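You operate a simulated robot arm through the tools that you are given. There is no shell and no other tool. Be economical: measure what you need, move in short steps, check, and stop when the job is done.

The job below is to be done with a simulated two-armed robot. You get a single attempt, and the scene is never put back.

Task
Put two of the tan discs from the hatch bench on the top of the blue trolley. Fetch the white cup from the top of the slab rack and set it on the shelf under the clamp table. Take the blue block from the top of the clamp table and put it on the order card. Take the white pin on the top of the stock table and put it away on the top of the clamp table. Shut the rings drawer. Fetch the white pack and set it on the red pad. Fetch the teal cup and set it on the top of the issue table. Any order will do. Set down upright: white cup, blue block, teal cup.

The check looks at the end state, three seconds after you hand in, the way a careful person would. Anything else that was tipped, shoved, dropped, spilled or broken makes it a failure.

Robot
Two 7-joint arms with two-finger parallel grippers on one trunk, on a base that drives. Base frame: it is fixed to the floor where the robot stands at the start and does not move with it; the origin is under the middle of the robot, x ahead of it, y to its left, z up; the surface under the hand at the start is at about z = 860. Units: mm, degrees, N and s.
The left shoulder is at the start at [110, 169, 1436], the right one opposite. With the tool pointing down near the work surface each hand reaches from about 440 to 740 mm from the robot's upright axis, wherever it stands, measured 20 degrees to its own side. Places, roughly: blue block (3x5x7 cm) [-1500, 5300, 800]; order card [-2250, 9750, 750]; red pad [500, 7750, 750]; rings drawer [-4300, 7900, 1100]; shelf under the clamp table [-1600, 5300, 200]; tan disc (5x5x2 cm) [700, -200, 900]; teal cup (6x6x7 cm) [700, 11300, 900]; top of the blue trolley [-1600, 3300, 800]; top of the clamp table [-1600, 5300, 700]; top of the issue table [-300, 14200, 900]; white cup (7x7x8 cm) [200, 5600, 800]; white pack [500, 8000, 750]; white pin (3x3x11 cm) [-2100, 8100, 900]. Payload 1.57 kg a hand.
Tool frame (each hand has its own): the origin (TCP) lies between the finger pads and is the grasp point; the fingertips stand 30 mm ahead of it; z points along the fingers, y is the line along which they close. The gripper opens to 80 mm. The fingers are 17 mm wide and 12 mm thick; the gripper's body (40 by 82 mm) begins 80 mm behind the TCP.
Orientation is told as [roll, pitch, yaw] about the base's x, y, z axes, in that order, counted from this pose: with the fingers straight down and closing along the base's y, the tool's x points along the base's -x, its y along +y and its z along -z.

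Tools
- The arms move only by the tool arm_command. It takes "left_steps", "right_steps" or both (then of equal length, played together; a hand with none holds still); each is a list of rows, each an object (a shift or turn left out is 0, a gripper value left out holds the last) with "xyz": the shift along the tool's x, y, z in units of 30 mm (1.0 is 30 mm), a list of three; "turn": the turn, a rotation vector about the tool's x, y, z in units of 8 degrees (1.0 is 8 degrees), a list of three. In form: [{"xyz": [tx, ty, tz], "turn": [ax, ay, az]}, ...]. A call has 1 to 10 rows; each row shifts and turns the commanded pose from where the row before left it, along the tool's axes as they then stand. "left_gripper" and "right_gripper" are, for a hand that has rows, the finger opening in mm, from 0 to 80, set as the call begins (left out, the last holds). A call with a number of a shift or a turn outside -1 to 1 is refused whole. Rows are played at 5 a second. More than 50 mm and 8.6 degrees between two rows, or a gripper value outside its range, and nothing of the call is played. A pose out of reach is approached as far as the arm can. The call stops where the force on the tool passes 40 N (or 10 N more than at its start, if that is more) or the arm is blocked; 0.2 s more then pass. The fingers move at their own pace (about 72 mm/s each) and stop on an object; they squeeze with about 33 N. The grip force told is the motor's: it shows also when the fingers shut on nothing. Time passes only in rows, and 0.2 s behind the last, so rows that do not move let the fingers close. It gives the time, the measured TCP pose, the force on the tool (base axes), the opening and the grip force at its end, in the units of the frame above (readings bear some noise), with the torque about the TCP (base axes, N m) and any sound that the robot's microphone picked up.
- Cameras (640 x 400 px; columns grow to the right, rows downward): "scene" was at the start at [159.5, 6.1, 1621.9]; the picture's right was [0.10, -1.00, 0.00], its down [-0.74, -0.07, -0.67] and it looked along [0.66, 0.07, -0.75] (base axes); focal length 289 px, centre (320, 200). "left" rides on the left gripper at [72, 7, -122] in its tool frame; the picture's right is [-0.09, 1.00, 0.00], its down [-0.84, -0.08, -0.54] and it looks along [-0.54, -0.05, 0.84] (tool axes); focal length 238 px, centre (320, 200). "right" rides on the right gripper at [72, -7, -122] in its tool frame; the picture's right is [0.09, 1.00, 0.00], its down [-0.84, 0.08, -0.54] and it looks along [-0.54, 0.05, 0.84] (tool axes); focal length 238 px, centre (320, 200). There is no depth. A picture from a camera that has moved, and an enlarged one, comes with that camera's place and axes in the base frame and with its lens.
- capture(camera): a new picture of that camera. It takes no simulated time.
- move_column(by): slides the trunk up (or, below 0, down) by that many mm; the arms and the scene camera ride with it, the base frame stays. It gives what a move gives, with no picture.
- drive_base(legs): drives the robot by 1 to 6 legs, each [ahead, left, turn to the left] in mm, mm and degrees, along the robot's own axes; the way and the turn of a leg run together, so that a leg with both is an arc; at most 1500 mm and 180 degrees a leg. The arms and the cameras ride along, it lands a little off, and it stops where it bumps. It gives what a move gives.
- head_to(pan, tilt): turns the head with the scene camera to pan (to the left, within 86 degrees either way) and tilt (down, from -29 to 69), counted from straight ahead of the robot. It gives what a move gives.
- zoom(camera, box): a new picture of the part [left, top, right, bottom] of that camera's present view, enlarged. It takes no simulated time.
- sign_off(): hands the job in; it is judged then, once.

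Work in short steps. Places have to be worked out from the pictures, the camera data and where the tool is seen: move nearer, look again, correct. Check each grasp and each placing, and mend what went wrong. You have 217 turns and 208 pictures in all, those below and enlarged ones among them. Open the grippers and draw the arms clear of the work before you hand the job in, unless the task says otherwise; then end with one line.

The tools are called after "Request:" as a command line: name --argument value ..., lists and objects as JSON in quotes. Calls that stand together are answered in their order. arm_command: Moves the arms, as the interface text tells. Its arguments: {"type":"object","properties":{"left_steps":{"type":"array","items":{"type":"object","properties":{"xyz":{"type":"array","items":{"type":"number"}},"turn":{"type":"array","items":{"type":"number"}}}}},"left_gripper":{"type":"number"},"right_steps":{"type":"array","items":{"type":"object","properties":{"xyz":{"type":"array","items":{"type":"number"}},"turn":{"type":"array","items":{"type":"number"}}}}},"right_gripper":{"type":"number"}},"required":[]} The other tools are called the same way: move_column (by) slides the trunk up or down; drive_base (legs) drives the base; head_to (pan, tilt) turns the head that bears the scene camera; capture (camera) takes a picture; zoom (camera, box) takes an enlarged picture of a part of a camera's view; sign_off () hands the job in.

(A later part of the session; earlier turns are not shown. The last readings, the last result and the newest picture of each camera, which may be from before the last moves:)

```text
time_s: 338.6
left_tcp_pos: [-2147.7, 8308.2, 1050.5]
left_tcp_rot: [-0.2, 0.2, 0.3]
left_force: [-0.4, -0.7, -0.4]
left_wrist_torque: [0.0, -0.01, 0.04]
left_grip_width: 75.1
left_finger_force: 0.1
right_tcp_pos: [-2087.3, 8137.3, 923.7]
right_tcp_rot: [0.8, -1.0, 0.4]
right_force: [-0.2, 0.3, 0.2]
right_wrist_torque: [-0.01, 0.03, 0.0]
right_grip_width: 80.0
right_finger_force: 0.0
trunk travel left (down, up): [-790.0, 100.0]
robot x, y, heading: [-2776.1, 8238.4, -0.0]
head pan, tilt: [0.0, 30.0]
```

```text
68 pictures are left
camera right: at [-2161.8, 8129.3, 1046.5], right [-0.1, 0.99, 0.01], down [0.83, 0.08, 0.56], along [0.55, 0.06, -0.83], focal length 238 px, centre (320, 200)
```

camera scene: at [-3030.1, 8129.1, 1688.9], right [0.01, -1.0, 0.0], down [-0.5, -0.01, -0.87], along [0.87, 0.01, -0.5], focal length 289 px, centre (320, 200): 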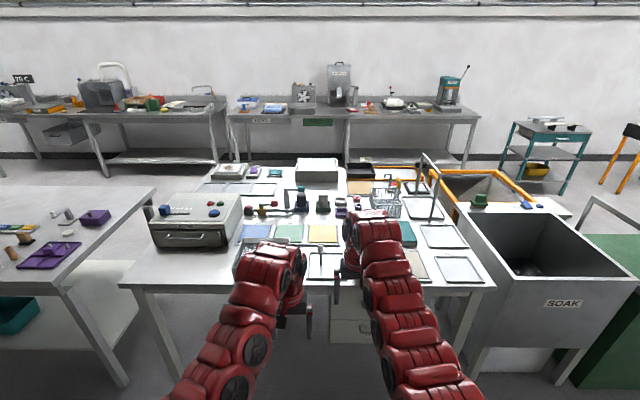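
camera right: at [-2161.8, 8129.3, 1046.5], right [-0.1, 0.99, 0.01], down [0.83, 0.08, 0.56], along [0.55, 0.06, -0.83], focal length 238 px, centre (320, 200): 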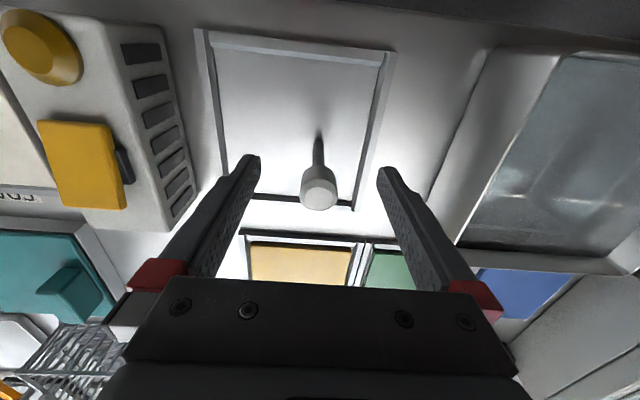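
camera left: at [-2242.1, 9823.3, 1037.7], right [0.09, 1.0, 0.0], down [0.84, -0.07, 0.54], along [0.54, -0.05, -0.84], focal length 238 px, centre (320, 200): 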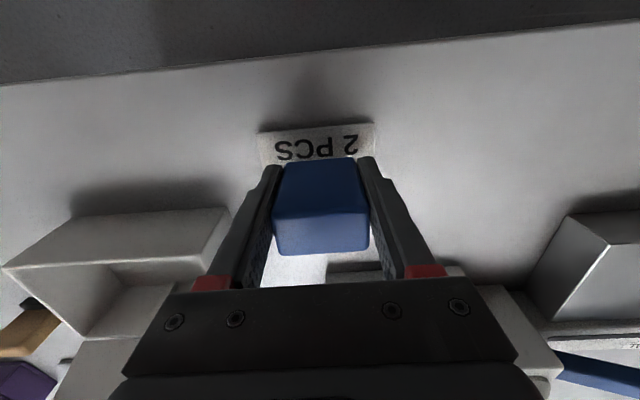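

The head is exactly at the grasp point; I go 12 mm lower and close.

Request:
arm_command --right_steps '[{"xyz": [0, 0, 0.4]}, {}]'

Request:
arm_command --right_steps '[{}, {}, {}, {}]' --right_gripper 5

Request:
capture --camera "right"

```text
time_s: 339.2
left_tcp_pos: [-2146.6, 8308.9, 1050.3]
left_tcp_rot: [-0.1, 0.2, 0.3]
left_force: [0.0, -0.3, 0.0]
left_wrist_torque: [0.01, 0.03, 0.01]
left_grip_width: 75.0
left_finger_force: 0.0
right_tcp_pos: [-2087.2, 8137.6, 913.4]
right_tcp_rot: [0.7, -1.1, 0.4]
right_force: [0.3, 0.7, -0.3]
right_wrist_torque: [0.0, -0.03, 0.0]
right_grip_width: 79.9
right_finger_force: 0.0
trunk travel left (down, up): [-790.0, 100.0]
robot x, y, heading: [-2779.1, 8236.8, -0.0]
head pan, tilt: [0.0, 30.0]
```

```text
time_s: 340.2
left_tcp_pos: [-2146.8, 8309.3, 1049.8]
left_tcp_rot: [-0.3, 0.3, 0.4]
left_force: [-0.2, 0.3, -0.3]
left_wrist_torque: [-0.01, 0.0, 0.0]
left_grip_width: 75.0
left_finger_force: 0.0
right_tcp_pos: [-2086.6, 8138.4, 913.2]
right_tcp_rot: [0.7, -1.1, 0.4]
right_force: [0.0, 1.1, -0.3]
right_wrist_torque: [0.04, 0.0, 0.01]
right_grip_width: 4.9
right_finger_force: 0.2
trunk travel left (down, up): [-790.0, 100.0]
robot x, y, heading: [-2776.2, 8235.5, 0.1]
head pan, tilt: [0.0, 30.0]
```

```text
67 pictures are left
camera right: at [-2161.1, 8130.6, 1035.1], right [-0.1, 0.99, 0.01], down [0.83, 0.08, 0.56], along [0.55, 0.06, -0.83], focal length 238 px, centre (320, 200)
```

right: 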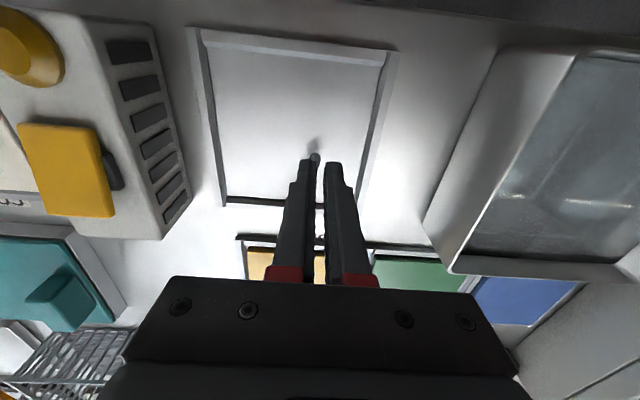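

The fingers closed fully without holding it. I look closely before moving.

Request:
zoom --camera "right" --box '[240, 110, 400, 270]'

Request:
zoom --camera "scene" --box '[290, 240, 440, 390]'

```text
2.50 times, centred on (320, 190) of right
camera zoom: at [-2161.1, 8130.6, 1035.1], right [-0.1, 0.99, 0.01], down [0.83, 0.08, 0.56], along [0.55, 0.06, -0.83], focal length 596 px, centre (320, 225)
```

zoom: 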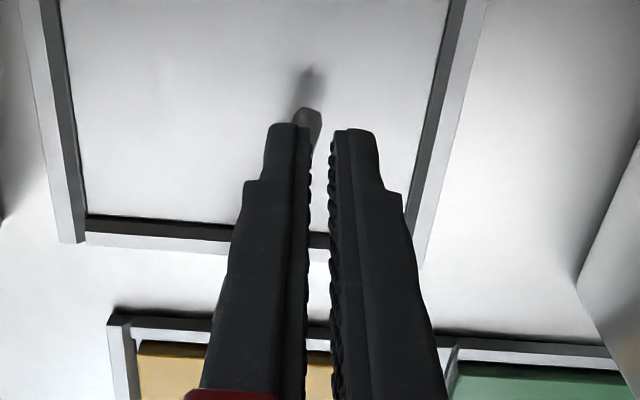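

```text
2.67 times, centred on (365, 315) of scene
camera zoom: at [-2604.3, 8236.8, 1689.0], right [0.0, -1.0, 0.0], down [-0.5, 0.0, -0.87], along [0.87, 0.0, -0.5], focal length 771 px, centre (200, -107)
```

zoom: 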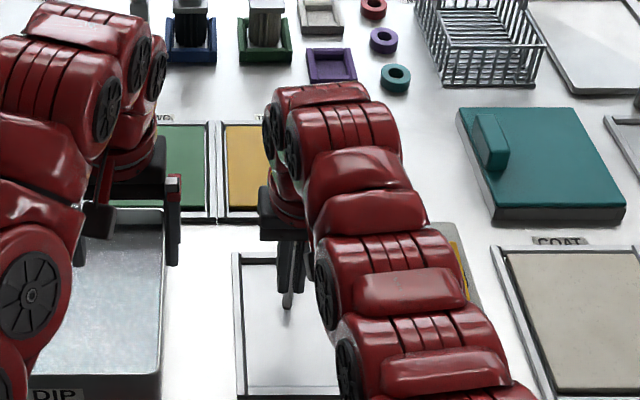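

Request:
arm_command --right_steps '[{}, {}, {}, {}]' --right_gripper 80

Request:
capture --camera "right"

Request:
zoom --camera "scene" --box '[290, 240, 440, 390]'

```text
time_s: 341.2
left_tcp_pos: [-2146.9, 8308.8, 1049.7]
left_tcp_rot: [-0.2, 0.2, 0.4]
left_force: [-0.4, 0.5, -0.5]
left_wrist_torque: [0.0, 0.01, 0.01]
left_grip_width: 74.9
left_finger_force: 0.0
right_tcp_pos: [-2086.8, 8138.2, 914.7]
right_tcp_rot: [0.6, -1.1, 0.4]
right_force: [0.2, -0.2, 0.2]
right_wrist_torque: [-0.03, 0.04, -0.01]
right_grip_width: 80.0
right_finger_force: 0.0
trunk travel left (down, up): [-790.0, 100.0]
robot x, y, heading: [-2777.0, 8236.7, -0.1]
head pan, tilt: [0.0, 30.0]
```

```text
64 pictures are left
camera right: at [-2161.1, 8130.6, 1035.1], right [-0.1, 0.99, 0.01], down [0.83, 0.08, 0.56], along [0.55, 0.06, -0.83], focal length 238 px, centre (320, 200)
```

right: 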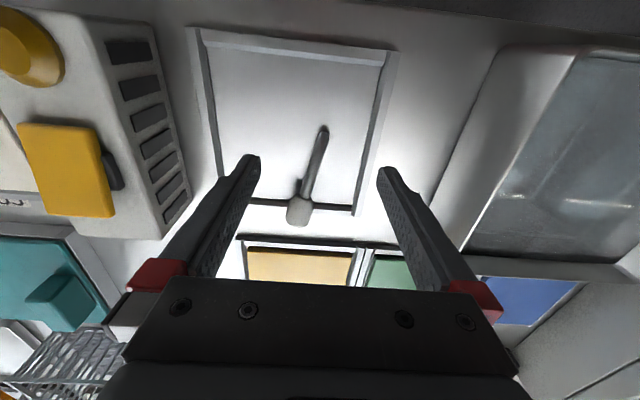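

```text
2.67 times, centred on (365, 315) of scene
camera zoom: at [-2604.3, 8236.8, 1689.0], right [0.0, -1.0, 0.0], down [-0.5, 0.0, -0.87], along [0.87, 0.0, -0.5], focal length 771 px, centre (200, -107)
```

zoom: 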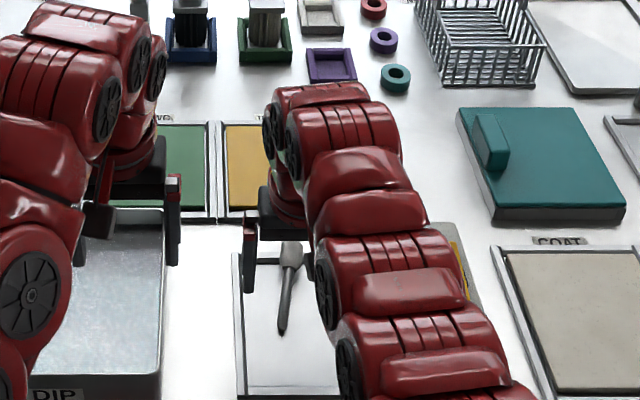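

The pin has toppled and lies in its tray, head on the far rim: tip ≈(-2101,8139), head ≈(-2017,8125). That's fine — I'll regrasp it across the shaft. Up first, 10° turn, closer, trunk down 40.

Request:
arm_command --right_steps '[{"xyz": [0, 0, -0.9]}, {"xyz": [0, 0, -0.9], "turn": [0, 0, 0.65]}, {"xyz": [0, 0, -0.5], "turn": [0, 0, 0.65]}, {}]' --right_gripper 45

Request:
drive_base --legs '[[60, 0, 0]]'

Request:
move_column --by -45

Request:
capture --camera "right"

```text
time_s: 342.2
left_tcp_pos: [-2145.4, 8308.6, 1048.5]
left_tcp_rot: [-0.2, 0.2, 0.4]
left_force: [-0.9, 0.5, 0.5]
left_wrist_torque: [0.03, -0.01, -0.02]
left_grip_width: 75.0
left_finger_force: 0.0
right_tcp_pos: [-2088.5, 8139.7, 982.8]
right_tcp_rot: [0.8, -0.9, -9.9]
right_force: [-0.1, 0.6, 0.5]
right_wrist_torque: [0.02, -0.02, -0.06]
right_grip_width: 44.9
right_finger_force: 0.2
trunk travel left (down, up): [-790.0, 100.0]
robot x, y, heading: [-2777.9, 8241.3, 0.1]
head pan, tilt: [0.0, 30.0]
```

```text
time_s: 343.1
left_tcp_pos: [-2089.4, 8307.5, 1050.6]
left_tcp_rot: [-0.2, 0.1, 0.3]
left_force: [0.2, -0.3, 0.7]
left_wrist_torque: [-0.01, 0.0, 0.02]
left_grip_width: 74.9
left_finger_force: 0.0
right_tcp_pos: [-2031.1, 8140.5, 983.6]
right_tcp_rot: [0.9, -1.0, -10.0]
right_force: [0.2, 0.3, -0.4]
right_wrist_torque: [-0.03, -0.01, 0.03]
right_grip_width: 45.1
right_finger_force: 0.0
trunk travel left (down, up): [-790.0, 100.0]
robot x, y, heading: [-2715.5, 8236.0, 0.0]
head pan, tilt: [0.0, 30.0]
```

```text
time_s: 344.0
left_tcp_pos: [-2089.6, 8308.0, 1005.3]
left_tcp_rot: [-0.1, 0.3, 0.2]
left_force: [-0.7, -0.3, 0.2]
left_wrist_torque: [-0.01, -0.01, 0.01]
left_grip_width: 75.0
left_finger_force: 0.0
right_tcp_pos: [-2031.9, 8139.6, 938.7]
right_tcp_rot: [0.9, -1.0, -10.0]
right_force: [-0.5, -0.6, -0.7]
right_wrist_torque: [0.03, 0.03, 0.02]
right_grip_width: 44.9
right_finger_force: 0.0
trunk travel left (down, up): [-745.0, 145.0]
robot x, y, heading: [-2715.7, 8238.7, -0.3]
head pan, tilt: [0.0, 30.0]
```

```text
62 pictures are left
camera right: at [-2105.6, 8144.5, 1059.6], right [0.08, 1.0, 0.01], down [0.83, -0.08, 0.56], along [0.56, -0.03, -0.83], focal length 238 px, centre (320, 200)
```

right: 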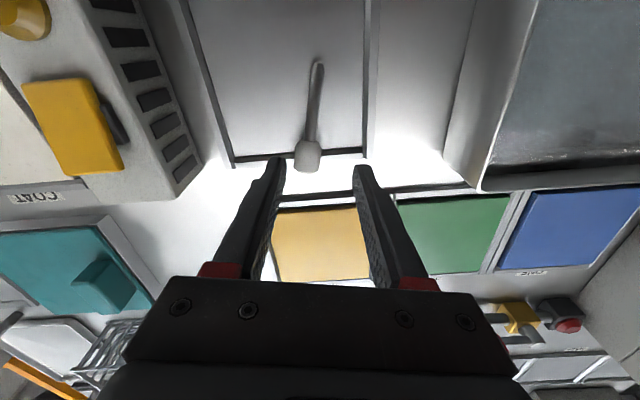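

Grasp point on the shaft ≈(-2045,8137). I lower most of the way and check.

Request:
arm_command --right_steps '[{"xyz": [0.2, -0.08, 0.85]}, {"xyz": [0.2, -0.08, 0.85]}, {}]'

Request:
capture --camera "right"

```text
time_s: 344.8
left_tcp_pos: [-2088.4, 8307.5, 1003.6]
left_tcp_rot: [-0.2, 0.3, 0.3]
left_force: [0.4, 0.9, 0.2]
left_wrist_torque: [-0.01, 0.02, -0.01]
left_grip_width: 75.0
left_finger_force: 0.1
right_tcp_pos: [-2041.3, 8137.1, 885.8]
right_tcp_rot: [0.8, -0.8, -10.0]
right_force: [-0.7, 1.1, 0.5]
right_wrist_torque: [0.0, 0.04, -0.02]
right_grip_width: 45.0
right_finger_force: 0.1
trunk travel left (down, up): [-745.0, 145.0]
robot x, y, heading: [-2717.1, 8235.3, -0.1]
head pan, tilt: [0.0, 30.0]
```

```text
61 pictures are left
camera right: at [-2115.9, 8142.5, 1007.4], right [0.08, 1.0, 0.01], down [0.83, -0.08, 0.56], along [0.56, -0.03, -0.83], focal length 238 px, centre (320, 200)
```

right: 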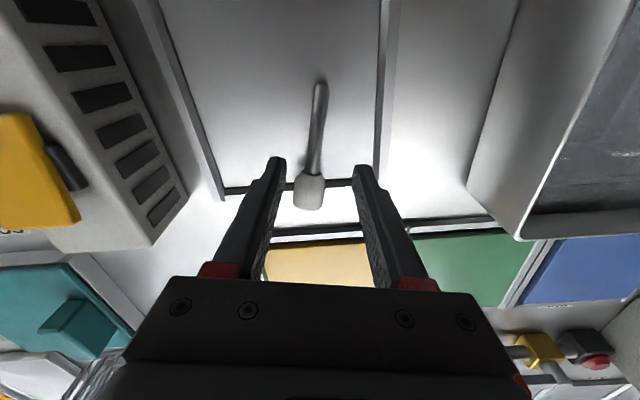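

Request:
arm_command --right_steps '[{"xyz": [0.17, -0.03, 0.4]}, {"xyz": [0, 0, 0.2]}, {"xyz": [0, 0, 0.17]}, {}]'

Request:
arm_command --right_steps '[{}, {}, {}]' --right_gripper 0

Request:
capture --camera "right"

```text
time_s: 345.8
left_tcp_pos: [-2088.8, 8307.8, 1004.6]
left_tcp_rot: [-0.2, 0.1, 0.3]
left_force: [0.1, -0.2, -0.9]
left_wrist_torque: [-0.01, 0.01, 0.03]
left_grip_width: 74.9
left_finger_force: 0.0
right_tcp_pos: [-2047.4, 8138.5, 862.9]
right_tcp_rot: [0.8, -0.9, -10.1]
right_force: [0.0, -0.6, -0.3]
right_wrist_torque: [0.0, 0.01, 0.01]
right_grip_width: 45.0
right_finger_force: 0.0
trunk travel left (down, up): [-745.0, 145.0]
robot x, y, heading: [-2719.7, 8239.9, -0.1]
head pan, tilt: [0.0, 30.0]
```

```text
time_s: 346.6
left_tcp_pos: [-2087.3, 8308.2, 1004.7]
left_tcp_rot: [-0.3, 0.1, 0.4]
left_force: [1.0, 0.4, 0.0]
left_wrist_torque: [0.03, 0.01, -0.01]
left_grip_width: 74.8
left_finger_force: 0.0
right_tcp_pos: [-2047.4, 8138.0, 863.2]
right_tcp_rot: [0.8, -1.0, -10.1]
right_force: [1.3, -0.2, -0.5]
right_wrist_torque: [-0.01, -0.02, -0.01]
right_grip_width: 0.2
right_finger_force: 21.0
trunk travel left (down, up): [-745.0, 145.0]
robot x, y, heading: [-2719.7, 8238.6, -0.1]
head pan, tilt: [0.0, 30.0]
```

```text
60 pictures are left
camera right: at [-2121.1, 8142.9, 984.5], right [0.08, 1.0, 0.01], down [0.83, -0.08, 0.56], along [0.56, -0.03, -0.83], focal length 238 px, centre (320, 200)
```

right: 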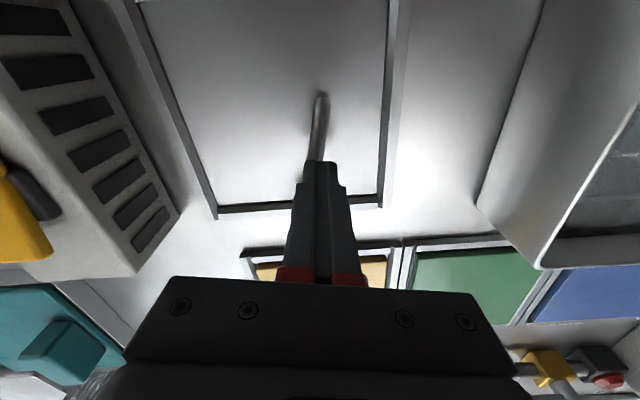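

Still above the shaft — re-triangulating gives the tray floor at ≈800 and the shaft at ≈812. I open and go 25 mm lower.

Request:
arm_command --right_steps '[{"xyz": [0, 0, 0]}, {}, {"xyz": [0, 0, 0.3]}, {"xyz": [0, 0, 0.3]}, {"xyz": [0, 0, 0.2]}, {}]' --right_gripper 45

Request:
capture --camera "right"

```text
time_s: 348.0
left_tcp_pos: [-2088.5, 8308.7, 1004.6]
left_tcp_rot: [-0.2, 0.1, 0.3]
left_force: [0.5, 0.1, -0.2]
left_wrist_torque: [0.02, 0.0, 0.0]
left_grip_width: 75.0
left_finger_force: 0.0
right_tcp_pos: [-2046.8, 8137.9, 837.6]
right_tcp_rot: [0.7, -0.9, -10.0]
right_force: [0.0, -0.5, 0.2]
right_wrist_torque: [-0.02, 0.0, 0.0]
right_grip_width: 44.8
right_finger_force: 0.1
trunk travel left (down, up): [-745.0, 145.0]
robot x, y, heading: [-2717.6, 8236.7, 0.0]
head pan, tilt: [0.0, 30.0]
```

```text
59 pictures are left
camera right: at [-2120.3, 8142.3, 960.3], right [0.08, 1.0, 0.01], down [0.83, -0.08, 0.56], along [0.56, -0.03, -0.83], focal length 238 px, centre (320, 200)
```

right: 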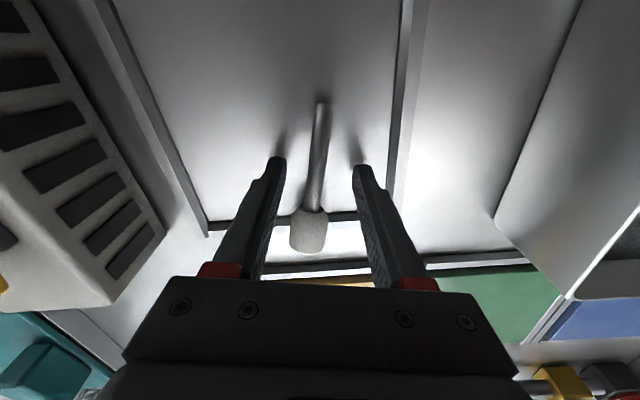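

Request:
arm_command --right_steps '[{"xyz": [0, 0, 0.12]}, {}]'

Request:
arm_command --right_steps '[{}, {}, {}]' --right_gripper 0

```text
time_s: 348.6
left_tcp_pos: [-2088.1, 8308.1, 1005.1]
left_tcp_rot: [-0.2, 0.3, 0.5]
left_force: [0.4, -0.3, -0.3]
left_wrist_torque: [-0.04, 0.03, 0.02]
left_grip_width: 74.8
left_finger_force: 0.0
right_tcp_pos: [-2046.5, 8136.8, 835.0]
right_tcp_rot: [0.9, -0.9, -10.0]
right_force: [0.6, 0.2, -0.9]
right_wrist_torque: [0.01, -0.01, 0.0]
right_grip_width: 44.9
right_finger_force: 0.0
trunk travel left (down, up): [-745.0, 145.0]
robot x, y, heading: [-2716.1, 8236.6, 0.2]
head pan, tilt: [0.0, 30.0]
```

```text
time_s: 349.4
left_tcp_pos: [-2087.8, 8307.9, 1004.2]
left_tcp_rot: [-0.3, 0.2, 0.3]
left_force: [0.0, 0.1, -0.3]
left_wrist_torque: [-0.01, -0.01, 0.0]
left_grip_width: 74.9
left_finger_force: 0.1
right_tcp_pos: [-2047.3, 8137.1, 835.0]
right_tcp_rot: [0.8, -0.9, -10.0]
right_force: [0.6, 0.0, -0.1]
right_wrist_torque: [0.0, 0.02, -0.01]
right_grip_width: 10.7
right_finger_force: 28.7
trunk travel left (down, up): [-745.0, 145.0]
robot x, y, heading: [-2718.1, 8237.3, 0.1]
head pan, tilt: [0.0, 30.0]
```

Gripped at 10.7 mm (shaft). I lift and check.

Request:
arm_command --right_steps '[{"xyz": [0, 0, -0.5]}, {"xyz": [0, 0, -0.8]}, {"xyz": [0, 0, -0.8]}, {"xyz": [0, 0, -0.8]}, {"xyz": [0, 0, -0.8]}, {}]'

Request:
capture --camera "right"

```text
time_s: 350.8
left_tcp_pos: [-2088.2, 8308.9, 1003.3]
left_tcp_rot: [-0.2, 0.2, 0.4]
left_force: [1.0, 0.3, -0.3]
left_wrist_torque: [-0.05, 0.0, -0.03]
left_grip_width: 75.1
left_finger_force: 0.1
right_tcp_pos: [-2049.2, 8137.1, 947.2]
right_tcp_rot: [0.7, -1.0, -10.0]
right_force: [-0.5, 0.6, 0.3]
right_wrist_torque: [-0.03, 0.01, 0.03]
right_grip_width: 10.7
right_finger_force: 28.2
trunk travel left (down, up): [-745.0, 145.0]
robot x, y, heading: [-2713.7, 8242.0, -0.1]
head pan, tilt: [0.0, 30.0]
```

```text
58 pictures are left
camera right: at [-2123.1, 8141.9, 1068.7], right [0.08, 1.0, 0.01], down [0.83, -0.07, 0.56], along [0.56, -0.04, -0.83], focal length 238 px, centre (320, 200)
```

right: 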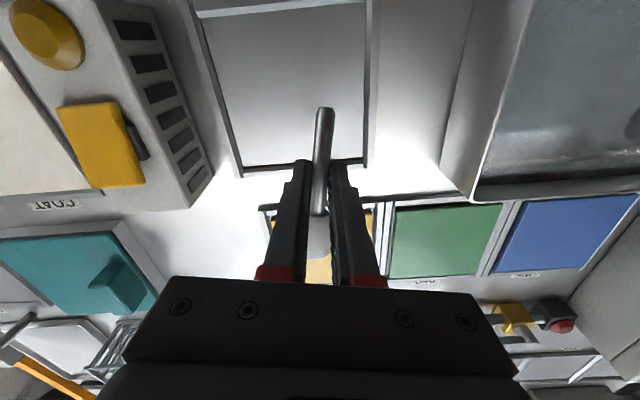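

Pin held. Next the rings drawer: I back off, turn round to face the machine wall and look.

Request:
drive_base --legs '[[-420, 0, 0], [0, 0, -90], [0, 0, -90]]'

Request:
head_to --pan 0 --tilt 18

Request:
capture --camera "scene"

```text
time_s: 361.0
left_tcp_pos: [-3763.3, 8164.9, 1004.4]
left_tcp_rot: [-0.1, 0.2, -179.3]
left_force: [-0.1, 0.1, 0.9]
left_wrist_torque: [0.05, 0.02, -0.01]
left_grip_width: 75.0
left_finger_force: 0.0
right_tcp_pos: [-3802.6, 8336.3, 946.4]
right_tcp_rot: [0.8, -0.9, 170.4]
right_force: [0.8, 0.2, 0.0]
right_wrist_torque: [-0.02, -0.04, -0.02]
right_grip_width: 10.6
right_finger_force: 28.7
trunk travel left (down, up): [-745.0, 145.0]
robot x, y, heading: [-3134.3, 8236.1, -179.6]
head pan, tilt: [0.0, 30.0]
```

```text
time_s: 361.8
left_tcp_pos: [-3761.9, 8163.8, 1005.2]
left_tcp_rot: [-0.2, 0.2, -179.2]
left_force: [-0.4, -0.2, -0.1]
left_wrist_torque: [-0.04, -0.02, -0.01]
left_grip_width: 75.0
left_finger_force: 0.1
right_tcp_pos: [-3802.6, 8336.3, 945.9]
right_tcp_rot: [1.0, -1.0, 170.4]
right_force: [-0.3, -0.7, -1.3]
right_wrist_torque: [0.02, -0.01, 0.01]
right_grip_width: 10.9
right_finger_force: 29.0
trunk travel left (down, up): [-745.0, 145.0]
robot x, y, heading: [-3133.9, 8237.8, -179.5]
head pan, tilt: [0.0, 18.0]
```

```text
57 pictures are left
camera scene: at [-3306.0, 8235.3, 1663.2], right [-0.01, 1.0, 0.0], down [0.31, 0.0, -0.95], along [-0.95, -0.01, -0.31], focal length 289 px, centre (320, 200)
```

scene: 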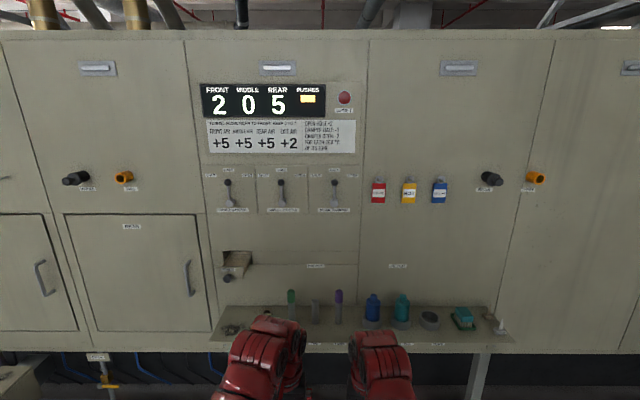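

Request:
zoom --camera "scene" --box '[195, 230, 355, 350]'

Request:
zoom --camera "scene" --box '[20, 200, 220, 350]'

```text
3.33 times, centred on (275, 290) of scene
camera zoom: at [-3306.0, 8235.3, 1663.2], right [-0.01, 1.0, 0.0], down [0.31, 0.0, -0.95], along [-0.95, -0.01, -0.31], focal length 963 px, centre (470, -100)
```

zoom: 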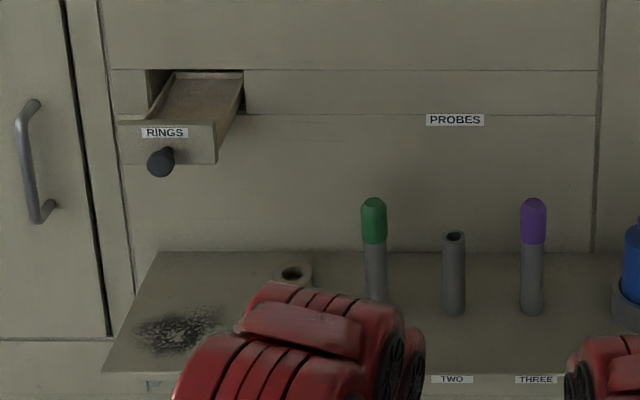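

```text
2.67 times, centred on (120, 275) of scene
camera zoom: at [-3306.0, 8235.3, 1663.2], right [-0.01, 1.0, 0.0], down [0.31, 0.0, -0.95], along [-0.95, -0.01, -0.31], focal length 771 px, centre (853, 0)
```

zoom: 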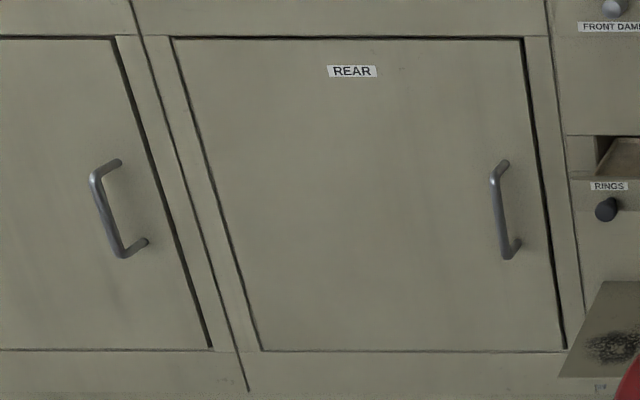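

The RINGS drawer sticks out ≈115 mm (face x≈-4184, y≈7905, z 1086–1127, knob below its label). I prepare the left hand: close the fingers and tilt them forward to point at the wall, moving ahead, left and up.

Request:
arm_command --left_steps '[{"xyz": [-0.467, 0.55, -0.3], "turn": [0, -1, 0]}, {"xyz": [-0.504, 0.55, -0.232], "turn": [0, -1, 0]}, {"xyz": [-0.532, 0.55, -0.159], "turn": [0, -1, 0]}, {"xyz": [-0.549, 0.55, -0.084], "turn": [0, -1, 0]}, {"xyz": [-0.555, 0.55, -0.007], "turn": [0, -1, 0]}, {"xyz": [-0.551, 0.55, 0.07], "turn": [0, -1, 0]}, {"xyz": [-0.535, 0.55, 0.146], "turn": [0, -1, 0]}, {"xyz": [-0.51, 0.55, 0.219], "turn": [0, -1, 0]}, {"xyz": [-0.475, 0.55, 0.289], "turn": [0, -1, 0]}, {"xyz": [-0.43, 0.55, 0.351], "turn": [0, -1, 0]}]' --left_gripper 0

Request:
arm_command --left_steps '[{"turn": [0, -0.7, 0]}, {"turn": [0, -0.55, 0]}, {"turn": [-1, 0, 0]}, {"turn": [-1, 0, 0]}, {"turn": [-1, 0, 0]}, {"turn": [-0.75, 0, 0]}, {}]'

Request:
capture --camera "scene"

```text
time_s: 364.0
left_tcp_pos: [-3901.6, 7996.1, 1093.3]
left_tcp_rot: [-1.5, -80.0, -177.8]
left_force: [-0.5, 0.2, -0.8]
left_wrist_torque: [0.01, -0.01, -0.01]
left_grip_width: 0.0
left_finger_force: 20.8
right_tcp_pos: [-3801.6, 8335.7, 946.5]
right_tcp_rot: [0.8, -0.9, 170.4]
right_force: [0.0, -1.1, -0.4]
right_wrist_torque: [0.01, -0.04, -0.01]
right_grip_width: 10.8
right_finger_force: 28.2
trunk travel left (down, up): [-745.0, 145.0]
robot x, y, heading: [-3133.5, 8238.6, -179.7]
head pan, tilt: [0.0, 18.0]
```

```text
time_s: 365.6
left_tcp_pos: [-3901.9, 8001.6, 1079.2]
left_tcp_rot: [3.9, -87.5, -165.2]
left_force: [0.1, 0.4, -0.4]
left_wrist_torque: [0.01, 0.0, -0.05]
left_grip_width: 0.0
left_finger_force: 21.2
left hand out of reach, approached as far as the arm can: row 5, 6
right_tcp_pos: [-3802.3, 8336.7, 947.0]
right_tcp_rot: [0.8, -0.9, 170.5]
right_force: [0.0, -0.7, 0.1]
right_wrist_torque: [0.01, -0.02, 0.01]
right_grip_width: 10.9
right_finger_force: 28.8
trunk travel left (down, up): [-745.0, 145.0]
robot x, y, heading: [-3136.3, 8235.6, -179.7]
head pan, tilt: [0.0, 18.0]
```

```text
54 pictures are left
camera scene: at [-3305.9, 8235.4, 1663.3], right [-0.01, 1.0, 0.0], down [0.31, 0.0, -0.95], along [-0.95, -0.01, -0.31], focal length 289 px, centre (320, 200)
```

scene: 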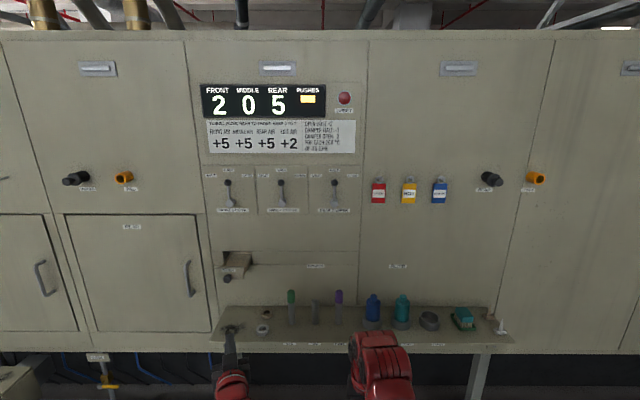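

Left hand points forward (about 18° left of the robot). I raise the right hand 80 mm, turn the base to ≈152° so the left leads, and move it in front of the drawer.

Request:
arm_command --right_steps '[{"xyz": [0, 0, -0.9]}, {"xyz": [0, 0, -0.9]}, {"xyz": [0, 0, -0.9]}, {}]'

Request:
drive_base --legs '[[0, 0, -28.3], [-89, 480, 0]]'

Request:
head_to --pan 30 --tilt 30

Request:
capture --camera "left"

Request:
capture --camera "scene"

```text
time_s: 366.6
left_tcp_pos: [-3901.8, 8001.1, 1076.9]
left_tcp_rot: [4.3, -87.5, -165.6]
left_force: [-0.6, 0.6, 0.4]
left_wrist_torque: [-0.03, 0.02, 0.0]
left_grip_width: 0.3
left_finger_force: 21.1
right_tcp_pos: [-3801.4, 8335.3, 1027.9]
right_tcp_rot: [0.9, -0.9, 170.4]
right_force: [-0.5, 0.8, -0.7]
right_wrist_torque: [-0.01, -0.04, 0.02]
right_grip_width: 10.8
right_finger_force: 28.2
trunk travel left (down, up): [-745.0, 145.0]
robot x, y, heading: [-3134.7, 8236.6, -179.6]
head pan, tilt: [0.0, 18.0]
```

```text
time_s: 370.9
left_tcp_pos: [-4074.0, 7923.0, 1079.2]
left_tcp_rot: [4.2, -87.3, 165.9]
left_force: [-0.3, -0.3, 0.2]
left_wrist_torque: [0.02, 0.01, -0.02]
left_grip_width: 0.2
left_finger_force: 21.3
right_tcp_pos: [-3825.2, 8168.8, 1028.5]
right_tcp_rot: [1.0, -0.8, 141.9]
right_force: [0.8, -0.6, -0.4]
right_wrist_torque: [-0.01, -0.03, 0.03]
right_grip_width: 10.6
right_finger_force: 28.6
trunk travel left (down, up): [-745.0, 145.0]
robot x, y, heading: [-3285.6, 7763.1, 151.8]
head pan, tilt: [0.0, 18.0]
```

```text
time_s: 371.9
left_tcp_pos: [-4073.8, 7922.3, 1079.7]
left_tcp_rot: [4.4, -87.4, 165.7]
left_force: [-0.7, 0.6, 0.9]
left_wrist_torque: [-0.02, 0.03, -0.01]
left_grip_width: 0.0
left_finger_force: 21.2
right_tcp_pos: [-3825.1, 8168.1, 1029.1]
right_tcp_rot: [0.9, -0.9, 141.9]
right_force: [0.2, 0.6, -1.0]
right_wrist_torque: [-0.01, 0.0, 0.01]
right_grip_width: 10.6
right_finger_force: 28.5
trunk travel left (down, up): [-745.0, 145.0]
robot x, y, heading: [-3285.9, 7760.6, 151.9]
head pan, tilt: [30.0, 30.0]
```

```text
53 pictures are left
camera left: at [-3951.1, 7895.7, 1013.0], right [-0.17, -0.98, 0.1], down [0.51, -0.01, 0.86], along [-0.84, 0.2, 0.5], focal length 238 px, centre (320, 200)
```

left: 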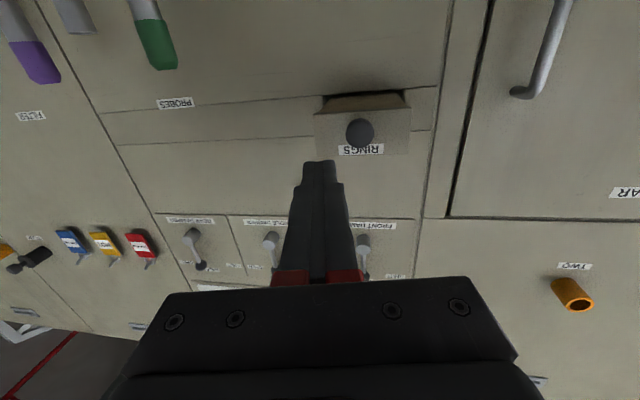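

```text
52 pictures are left
camera scene: at [-3445.2, 7798.1, 1644.0], right [-0.03, 1.0, 0.0], down [0.5, 0.02, -0.87], along [-0.87, -0.03, -0.5], focal length 289 px, centre (320, 200)
```

scene: 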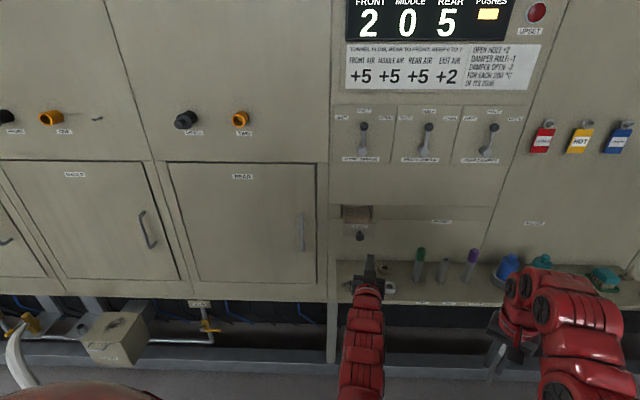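

Knob is at about (-4198,7902,1079); the fingertips at (-4103,7927,1078). I shift the base to line up in front of the knob.

Request:
drive_base --legs '[[41, 50, 0]]'

Request:
capture --camera "left"

Request:
zoom --camera "scene" --box '[310, 190, 410, 300]'

```text
time_s: 372.8
left_tcp_pos: [-4131.7, 7899.6, 1077.7]
left_tcp_rot: [4.2, -87.4, 165.9]
left_force: [0.2, -0.1, 0.6]
left_wrist_torque: [-0.03, 0.0, 0.02]
left_grip_width: 0.0
left_finger_force: 21.1
right_tcp_pos: [-3882.9, 8145.3, 1027.8]
right_tcp_rot: [1.0, -1.0, 141.9]
right_force: [0.4, -0.4, -1.3]
right_wrist_torque: [0.0, -0.05, 0.01]
right_grip_width: 10.9
right_finger_force: 28.8
trunk travel left (down, up): [-745.0, 145.0]
robot x, y, heading: [-3345.5, 7741.0, 151.8]
head pan, tilt: [30.0, 30.0]
```

```text
51 pictures are left
camera left: at [-4009.2, 7872.5, 1013.1], right [-0.18, -0.98, 0.1], down [0.51, -0.01, 0.86], along [-0.84, 0.2, 0.5], focal length 238 px, centre (320, 200)
```

left: 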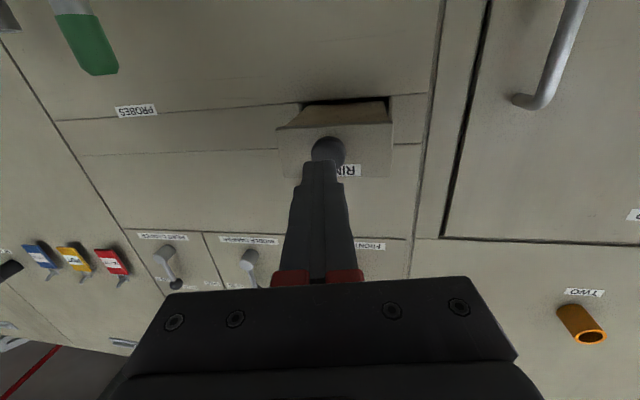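

```text
3.64 times, centred on (360, 245) of scene
camera zoom: at [-3503.4, 7774.0, 1644.1], right [-0.03, 1.0, 0.0], down [0.5, 0.02, -0.87], along [-0.87, -0.03, -0.5], focal length 1051 px, centre (174, 36)
```

zoom: 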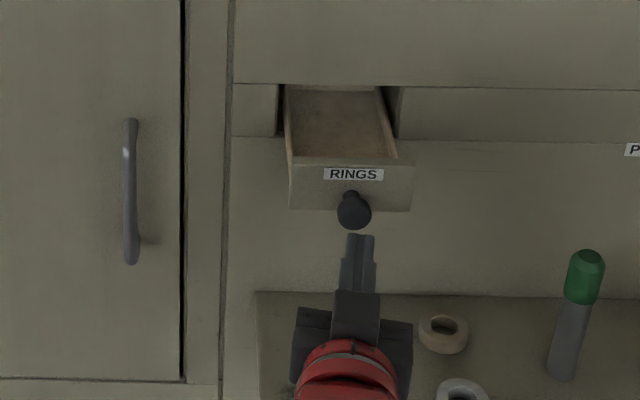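

Fingertips line up with the knob. I push in -x by driving 100 mm.

Request:
drive_base --legs '[[88, 47, 0]]'

Request:
zoom --camera "scene" --box '[290, 180, 440, 310]'

```text
time_s: 374.0
left_tcp_pos: [-4231.9, 7900.5, 1078.8]
left_tcp_rot: [3.9, -87.3, 166.0]
left_force: [0.3, -0.8, 0.6]
left_wrist_torque: [-0.02, 0.03, -0.02]
left_grip_width: 0.2
left_finger_force: 21.2
right_tcp_pos: [-3982.9, 8146.3, 1028.5]
right_tcp_rot: [0.7, -1.0, 141.7]
right_force: [-0.7, 0.2, -0.4]
right_wrist_torque: [0.02, -0.05, 0.0]
right_grip_width: 10.4
right_finger_force: 28.6
trunk travel left (down, up): [-745.0, 145.0]
robot x, y, heading: [-3444.9, 7738.9, 151.9]
head pan, tilt: [30.0, 30.0]
```

```text
3.08 times, centred on (365, 245) of scene
camera zoom: at [-3603.2, 7775.0, 1644.0], right [-0.03, 1.0, 0.0], down [0.5, 0.02, -0.87], along [-0.87, -0.03, -0.5], focal length 889 px, centre (182, 62)
```

zoom: 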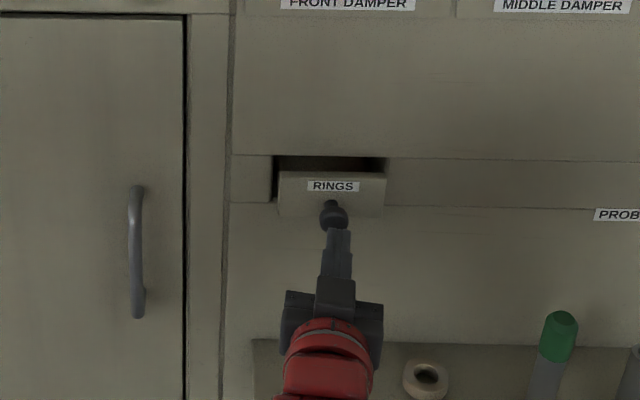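

Nearly shut. I push a further 25 mm.

Request:
drive_base --legs '[[22, 12, 0]]'

Request:
zoom --camera "scene" --box '[290, 180, 440, 310]'

```text
time_s: 374.8
left_tcp_pos: [-4253.0, 7901.6, 1080.5]
left_tcp_rot: [4.6, -87.4, 165.4]
left_force: [0.2, 0.0, 0.7]
left_wrist_torque: [-0.02, -0.02, 0.04]
left_grip_width: 0.0
left_finger_force: 21.9
right_tcp_pos: [-4005.1, 8147.2, 1030.8]
right_tcp_rot: [0.9, -1.0, 141.8]
right_force: [0.1, -0.5, -0.6]
right_wrist_torque: [0.0, 0.02, -0.01]
right_grip_width: 10.8
right_finger_force: 28.6
trunk travel left (down, up): [-745.0, 145.0]
robot x, y, heading: [-3467.2, 7744.0, 152.0]
head pan, tilt: [30.0, 30.0]
```

```text
3.08 times, centred on (365, 245) of scene
camera zoom: at [-3623.9, 7774.6, 1644.5], right [-0.03, 1.0, 0.0], down [0.5, 0.02, -0.87], along [-0.87, -0.03, -0.5], focal length 889 px, centre (182, 62)
```

zoom: 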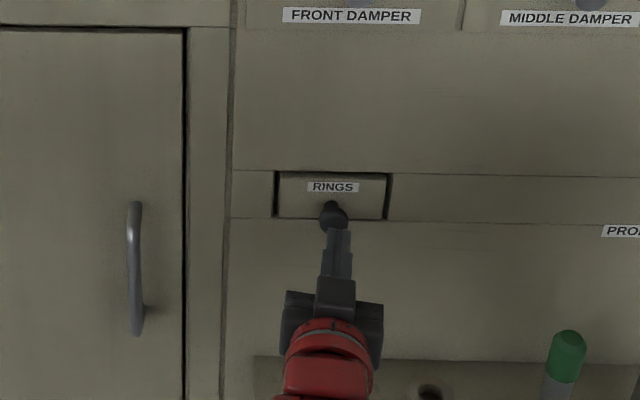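

It looks flush; I press a few mm more with the arm to feel the end stop.

Request:
arm_command --left_steps '[{"xyz": [0, 0, 0.15]}, {"xyz": [0, 0, 0.15]}, {"xyz": [0, 0, 0.15]}, {}]'

Request:
zoom --camera "scene" --box '[290, 180, 440, 310]'

```text
time_s: 375.8
left_tcp_pos: [-4264.5, 7903.0, 1078.6]
left_tcp_rot: [3.7, -87.3, 166.2]
left_force: [24.8, -2.9, -5.4]
left_wrist_torque: [0.02, -0.06, 0.27]
left_grip_width: 0.0
left_finger_force: 21.1
right_tcp_pos: [-4003.1, 8147.8, 1028.9]
right_tcp_rot: [0.9, -1.1, 141.7]
right_force: [0.8, 0.7, -1.0]
right_wrist_torque: [-0.06, -0.04, 0.01]
right_grip_width: 10.9
right_finger_force: 28.4
trunk travel left (down, up): [-745.0, 145.0]
robot x, y, heading: [-3470.0, 7739.8, 151.7]
head pan, tilt: [30.0, 30.0]
```

```text
3.08 times, centred on (365, 245) of scene
camera zoom: at [-3622.9, 7774.1, 1644.3], right [-0.03, 1.0, 0.0], down [0.5, 0.02, -0.87], along [-0.87, -0.03, -0.5], focal length 889 px, centre (182, 62)
```

zoom: 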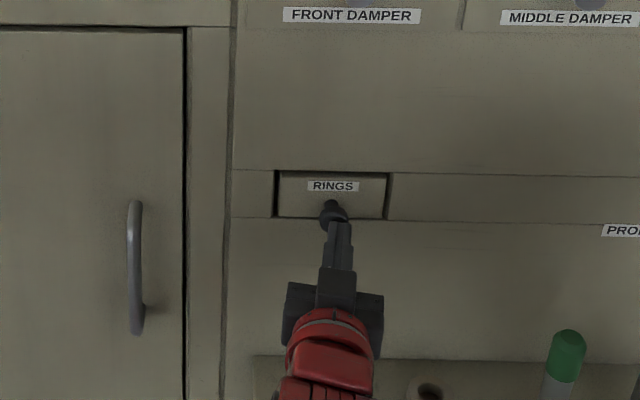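

The drawer is fully shut (end stop felt). I retreat straight back, then drive round to the clamp table's near side.

Request:
drive_base --legs '[[-309, -165, 0], [0, 0, 118], [1100, 0, 0], [1030, 0, 0]]'

Request:
head_to --pan 40 --tilt 28

Request:
capture --camera "scene"

```text
time_s: 393.2
left_tcp_pos: [-2671.8, 4865.8, 1076.7]
left_tcp_rot: [4.0, -87.3, -70.9]
left_force: [0.7, 0.2, 0.4]
left_wrist_torque: [0.02, -0.01, 0.01]
left_grip_width: 0.0
left_finger_force: 21.0
right_tcp_pos: [-3018.3, 4953.0, 1028.0]
right_tcp_rot: [0.8, -0.9, -95.1]
right_force: [-0.3, -0.7, -0.5]
right_wrist_torque: [-0.01, 0.0, -0.02]
right_grip_width: 10.7
right_finger_force: 28.4
trunk travel left (down, up): [-745.0, 145.0]
robot x, y, heading: [-2974.3, 5625.9, -85.3]
head pan, tilt: [30.0, 30.0]
```

```text
time_s: 393.9
left_tcp_pos: [-2671.6, 4866.2, 1077.6]
left_tcp_rot: [4.2, -87.3, -70.9]
left_force: [-0.9, 1.1, 0.2]
left_wrist_torque: [-0.02, 0.0, 0.01]
left_grip_width: 0.2
left_finger_force: 20.8
right_tcp_pos: [-3018.9, 4951.6, 1028.6]
right_tcp_rot: [0.9, -0.9, -95.2]
right_force: [0.9, 0.2, 0.3]
right_wrist_torque: [-0.02, 0.01, 0.0]
right_grip_width: 10.5
right_finger_force: 28.6
trunk travel left (down, up): [-745.0, 145.0]
robot x, y, heading: [-2975.1, 5623.1, -84.9]
head pan, tilt: [40.0, 28.0]
```

```text
46 pictures are left
camera scene: at [-2901.5, 5479.0, 1647.1], right [-0.71, -0.71, 0.0], down [-0.33, 0.33, -0.88], along [0.62, -0.63, -0.47], focal length 289 px, centre (320, 200)
```

scene: 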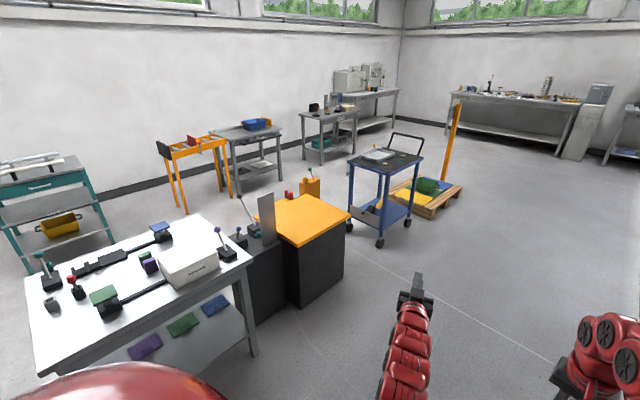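

I turn to face the clamp table.

Request:
drive_base --legs '[[0, 0, 85]]'

Request:
head_to --pan 0 --tilt 32

Request:
zoom --camera "scene" --box '[200, 160, 520, 360]'

```text
time_s: 397.9
left_tcp_pos: [-2189.4, 5857.9, 1077.6]
left_tcp_rot: [3.9, -87.3, 14.0]
left_force: [0.4, 0.8, -0.2]
left_wrist_torque: [0.02, -0.01, 0.0]
left_grip_width: 0.1
left_finger_force: 21.3
right_tcp_pos: [-2306.4, 5519.5, 1028.1]
right_tcp_rot: [0.9, -0.9, -10.3]
right_force: [-0.7, 0.3, 0.3]
right_wrist_torque: [0.02, 0.0, 0.01]
right_grip_width: 11.0
right_finger_force: 28.7
trunk travel left (down, up): [-745.0, 145.0]
robot x, y, heading: [-2975.5, 5625.1, -0.3]
head pan, tilt: [40.0, 28.0]
```

```text
time_s: 399.0
left_tcp_pos: [-2189.9, 5857.0, 1076.3]
left_tcp_rot: [3.8, -87.3, 14.0]
left_force: [0.0, 0.1, 0.7]
left_wrist_torque: [0.01, -0.02, 0.0]
left_grip_width: 0.0
left_finger_force: 20.8
right_tcp_pos: [-2307.0, 5519.4, 1027.4]
right_tcp_rot: [0.8, -0.9, -10.3]
right_force: [1.1, -0.6, 0.1]
right_wrist_torque: [0.0, -0.01, -0.01]
right_grip_width: 10.6
right_finger_force: 28.5
trunk travel left (down, up): [-745.0, 145.0]
robot x, y, heading: [-2969.8, 5625.6, -0.4]
head pan, tilt: [0.0, 32.0]
```

```text
2.00 times, centred on (360, 260) of scene
camera zoom: at [-2802.7, 5623.0, 1640.8], right [0.0, -1.0, 0.0], down [-0.53, 0.0, -0.85], along [0.85, 0.0, -0.53], focal length 578 px, centre (240, 80)
```

zoom: 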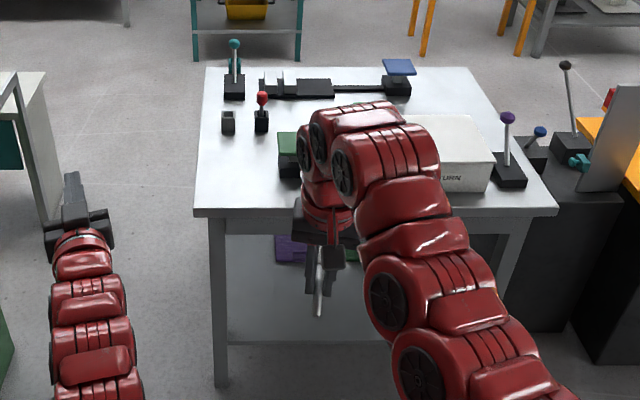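

There is a free patch near the back-left corner, around (-1795,5597), clear of socket, lever and clamp. I drive the right hand above it and lower the trunk.

Request:
drive_base --legs '[[505, 80, 0]]'

Request:
move_column --by -130

Request:
capture --camera "right"

Request:
capture --camera "scene"

```text
time_s: 402.0
left_tcp_pos: [-1686.3, 5938.0, 1076.9]
left_tcp_rot: [4.0, -87.2, 14.0]
left_force: [-0.6, -0.2, -0.8]
left_wrist_torque: [-0.01, -0.05, 0.03]
left_grip_width: 0.0
left_finger_force: 21.0
right_tcp_pos: [-1802.9, 5601.1, 1028.5]
right_tcp_rot: [0.9, -0.9, -10.2]
right_force: [-0.8, 1.1, -0.7]
right_wrist_torque: [0.0, 0.02, -0.02]
right_grip_width: 10.7
right_finger_force: 28.8
trunk travel left (down, up): [-745.0, 145.0]
robot x, y, heading: [-2471.8, 5698.5, -0.5]
head pan, tilt: [0.0, 32.0]
```

```text
time_s: 403.6
left_tcp_pos: [-1686.8, 5939.2, 948.0]
left_tcp_rot: [3.9, -87.3, 14.2]
left_force: [0.1, 0.5, 0.0]
left_wrist_torque: [0.02, -0.01, 0.02]
left_grip_width: 0.1
left_finger_force: 21.1
right_tcp_pos: [-1802.7, 5599.1, 898.4]
right_tcp_rot: [0.8, -0.9, -10.2]
right_force: [0.3, 0.3, -0.1]
right_wrist_torque: [-0.05, -0.03, 0.02]
right_grip_width: 10.6
right_finger_force: 28.9
trunk travel left (down, up): [-615.0, 275.0]
robot x, y, heading: [-2469.2, 5704.2, -0.2]
head pan, tilt: [0.0, 32.0]
```

```text
44 pictures are left
camera right: at [-1877.0, 5604.9, 1019.6], right [0.09, 1.0, 0.01], down [0.83, -0.08, 0.56], along [0.56, -0.04, -0.83], focal length 238 px, centre (320, 200)
```

right: 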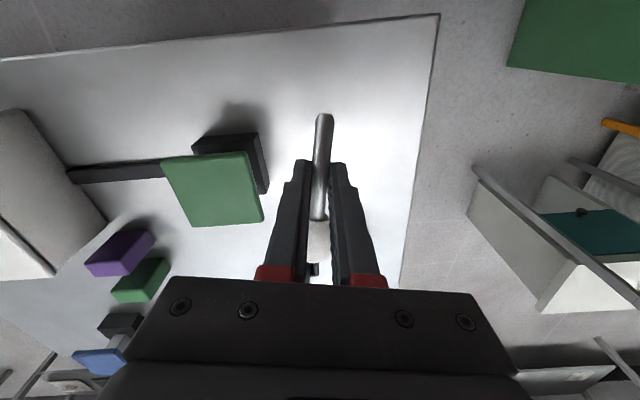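

```text
43 pictures are left
camera scene: at [-2299.1, 5702.2, 1510.9], right [0.0, -1.0, 0.0], down [-0.53, 0.0, -0.85], along [0.85, 0.0, -0.53], focal length 289 px, centre (320, 200)
```

scene: 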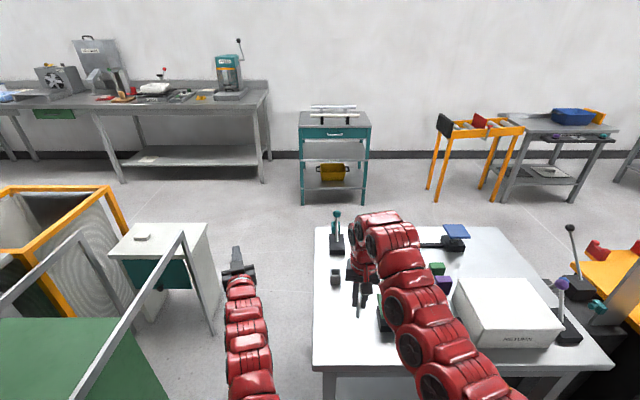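

Clear below. I level the pin (tilt 10°) and lower.

Request:
arm_command --right_steps '[{"xyz": [0, 0, 0.85], "turn": [0, 0.65, 0]}, {"xyz": [0, 0, 0.85], "turn": [0, 0.65, 0]}, {"xyz": [0, 0, 0.85]}, {"xyz": [0, 0, 0.85]}, {}]'

Request:
capture --camera "right"

```text
time_s: 404.8
left_tcp_pos: [-1686.7, 5938.4, 947.0]
left_tcp_rot: [4.1, -87.2, 13.9]
left_force: [0.3, 0.8, -0.3]
left_wrist_torque: [-0.01, 0.01, -0.04]
left_grip_width: 0.0
left_finger_force: 21.5
right_tcp_pos: [-1811.1, 5602.6, 796.2]
right_tcp_rot: [1.0, 9.6, -10.0]
right_force: [-0.4, 0.4, -1.5]
right_wrist_torque: [0.0, 0.01, 0.01]
right_grip_width: 10.8
right_finger_force: 28.9
trunk travel left (down, up): [-615.0, 275.0]
robot x, y, heading: [-2473.9, 5706.1, -0.2]
head pan, tilt: [0.0, 32.0]
```

```text
42 pictures are left
camera right: at [-1863.2, 5603.7, 928.7], right [0.09, 1.0, 0.03], down [0.91, -0.09, 0.4], along [0.4, -0.01, -0.92], focal length 238 px, centre (320, 200)
```

right: 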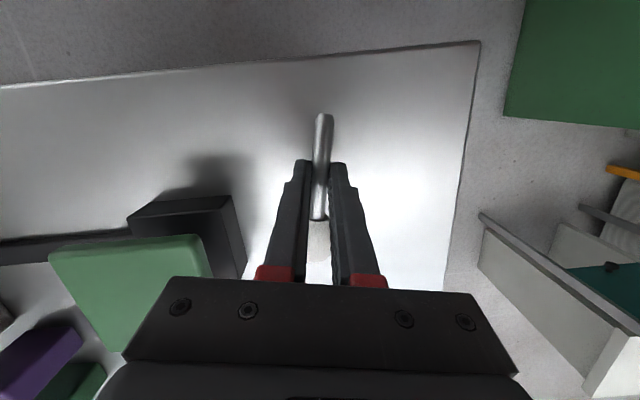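

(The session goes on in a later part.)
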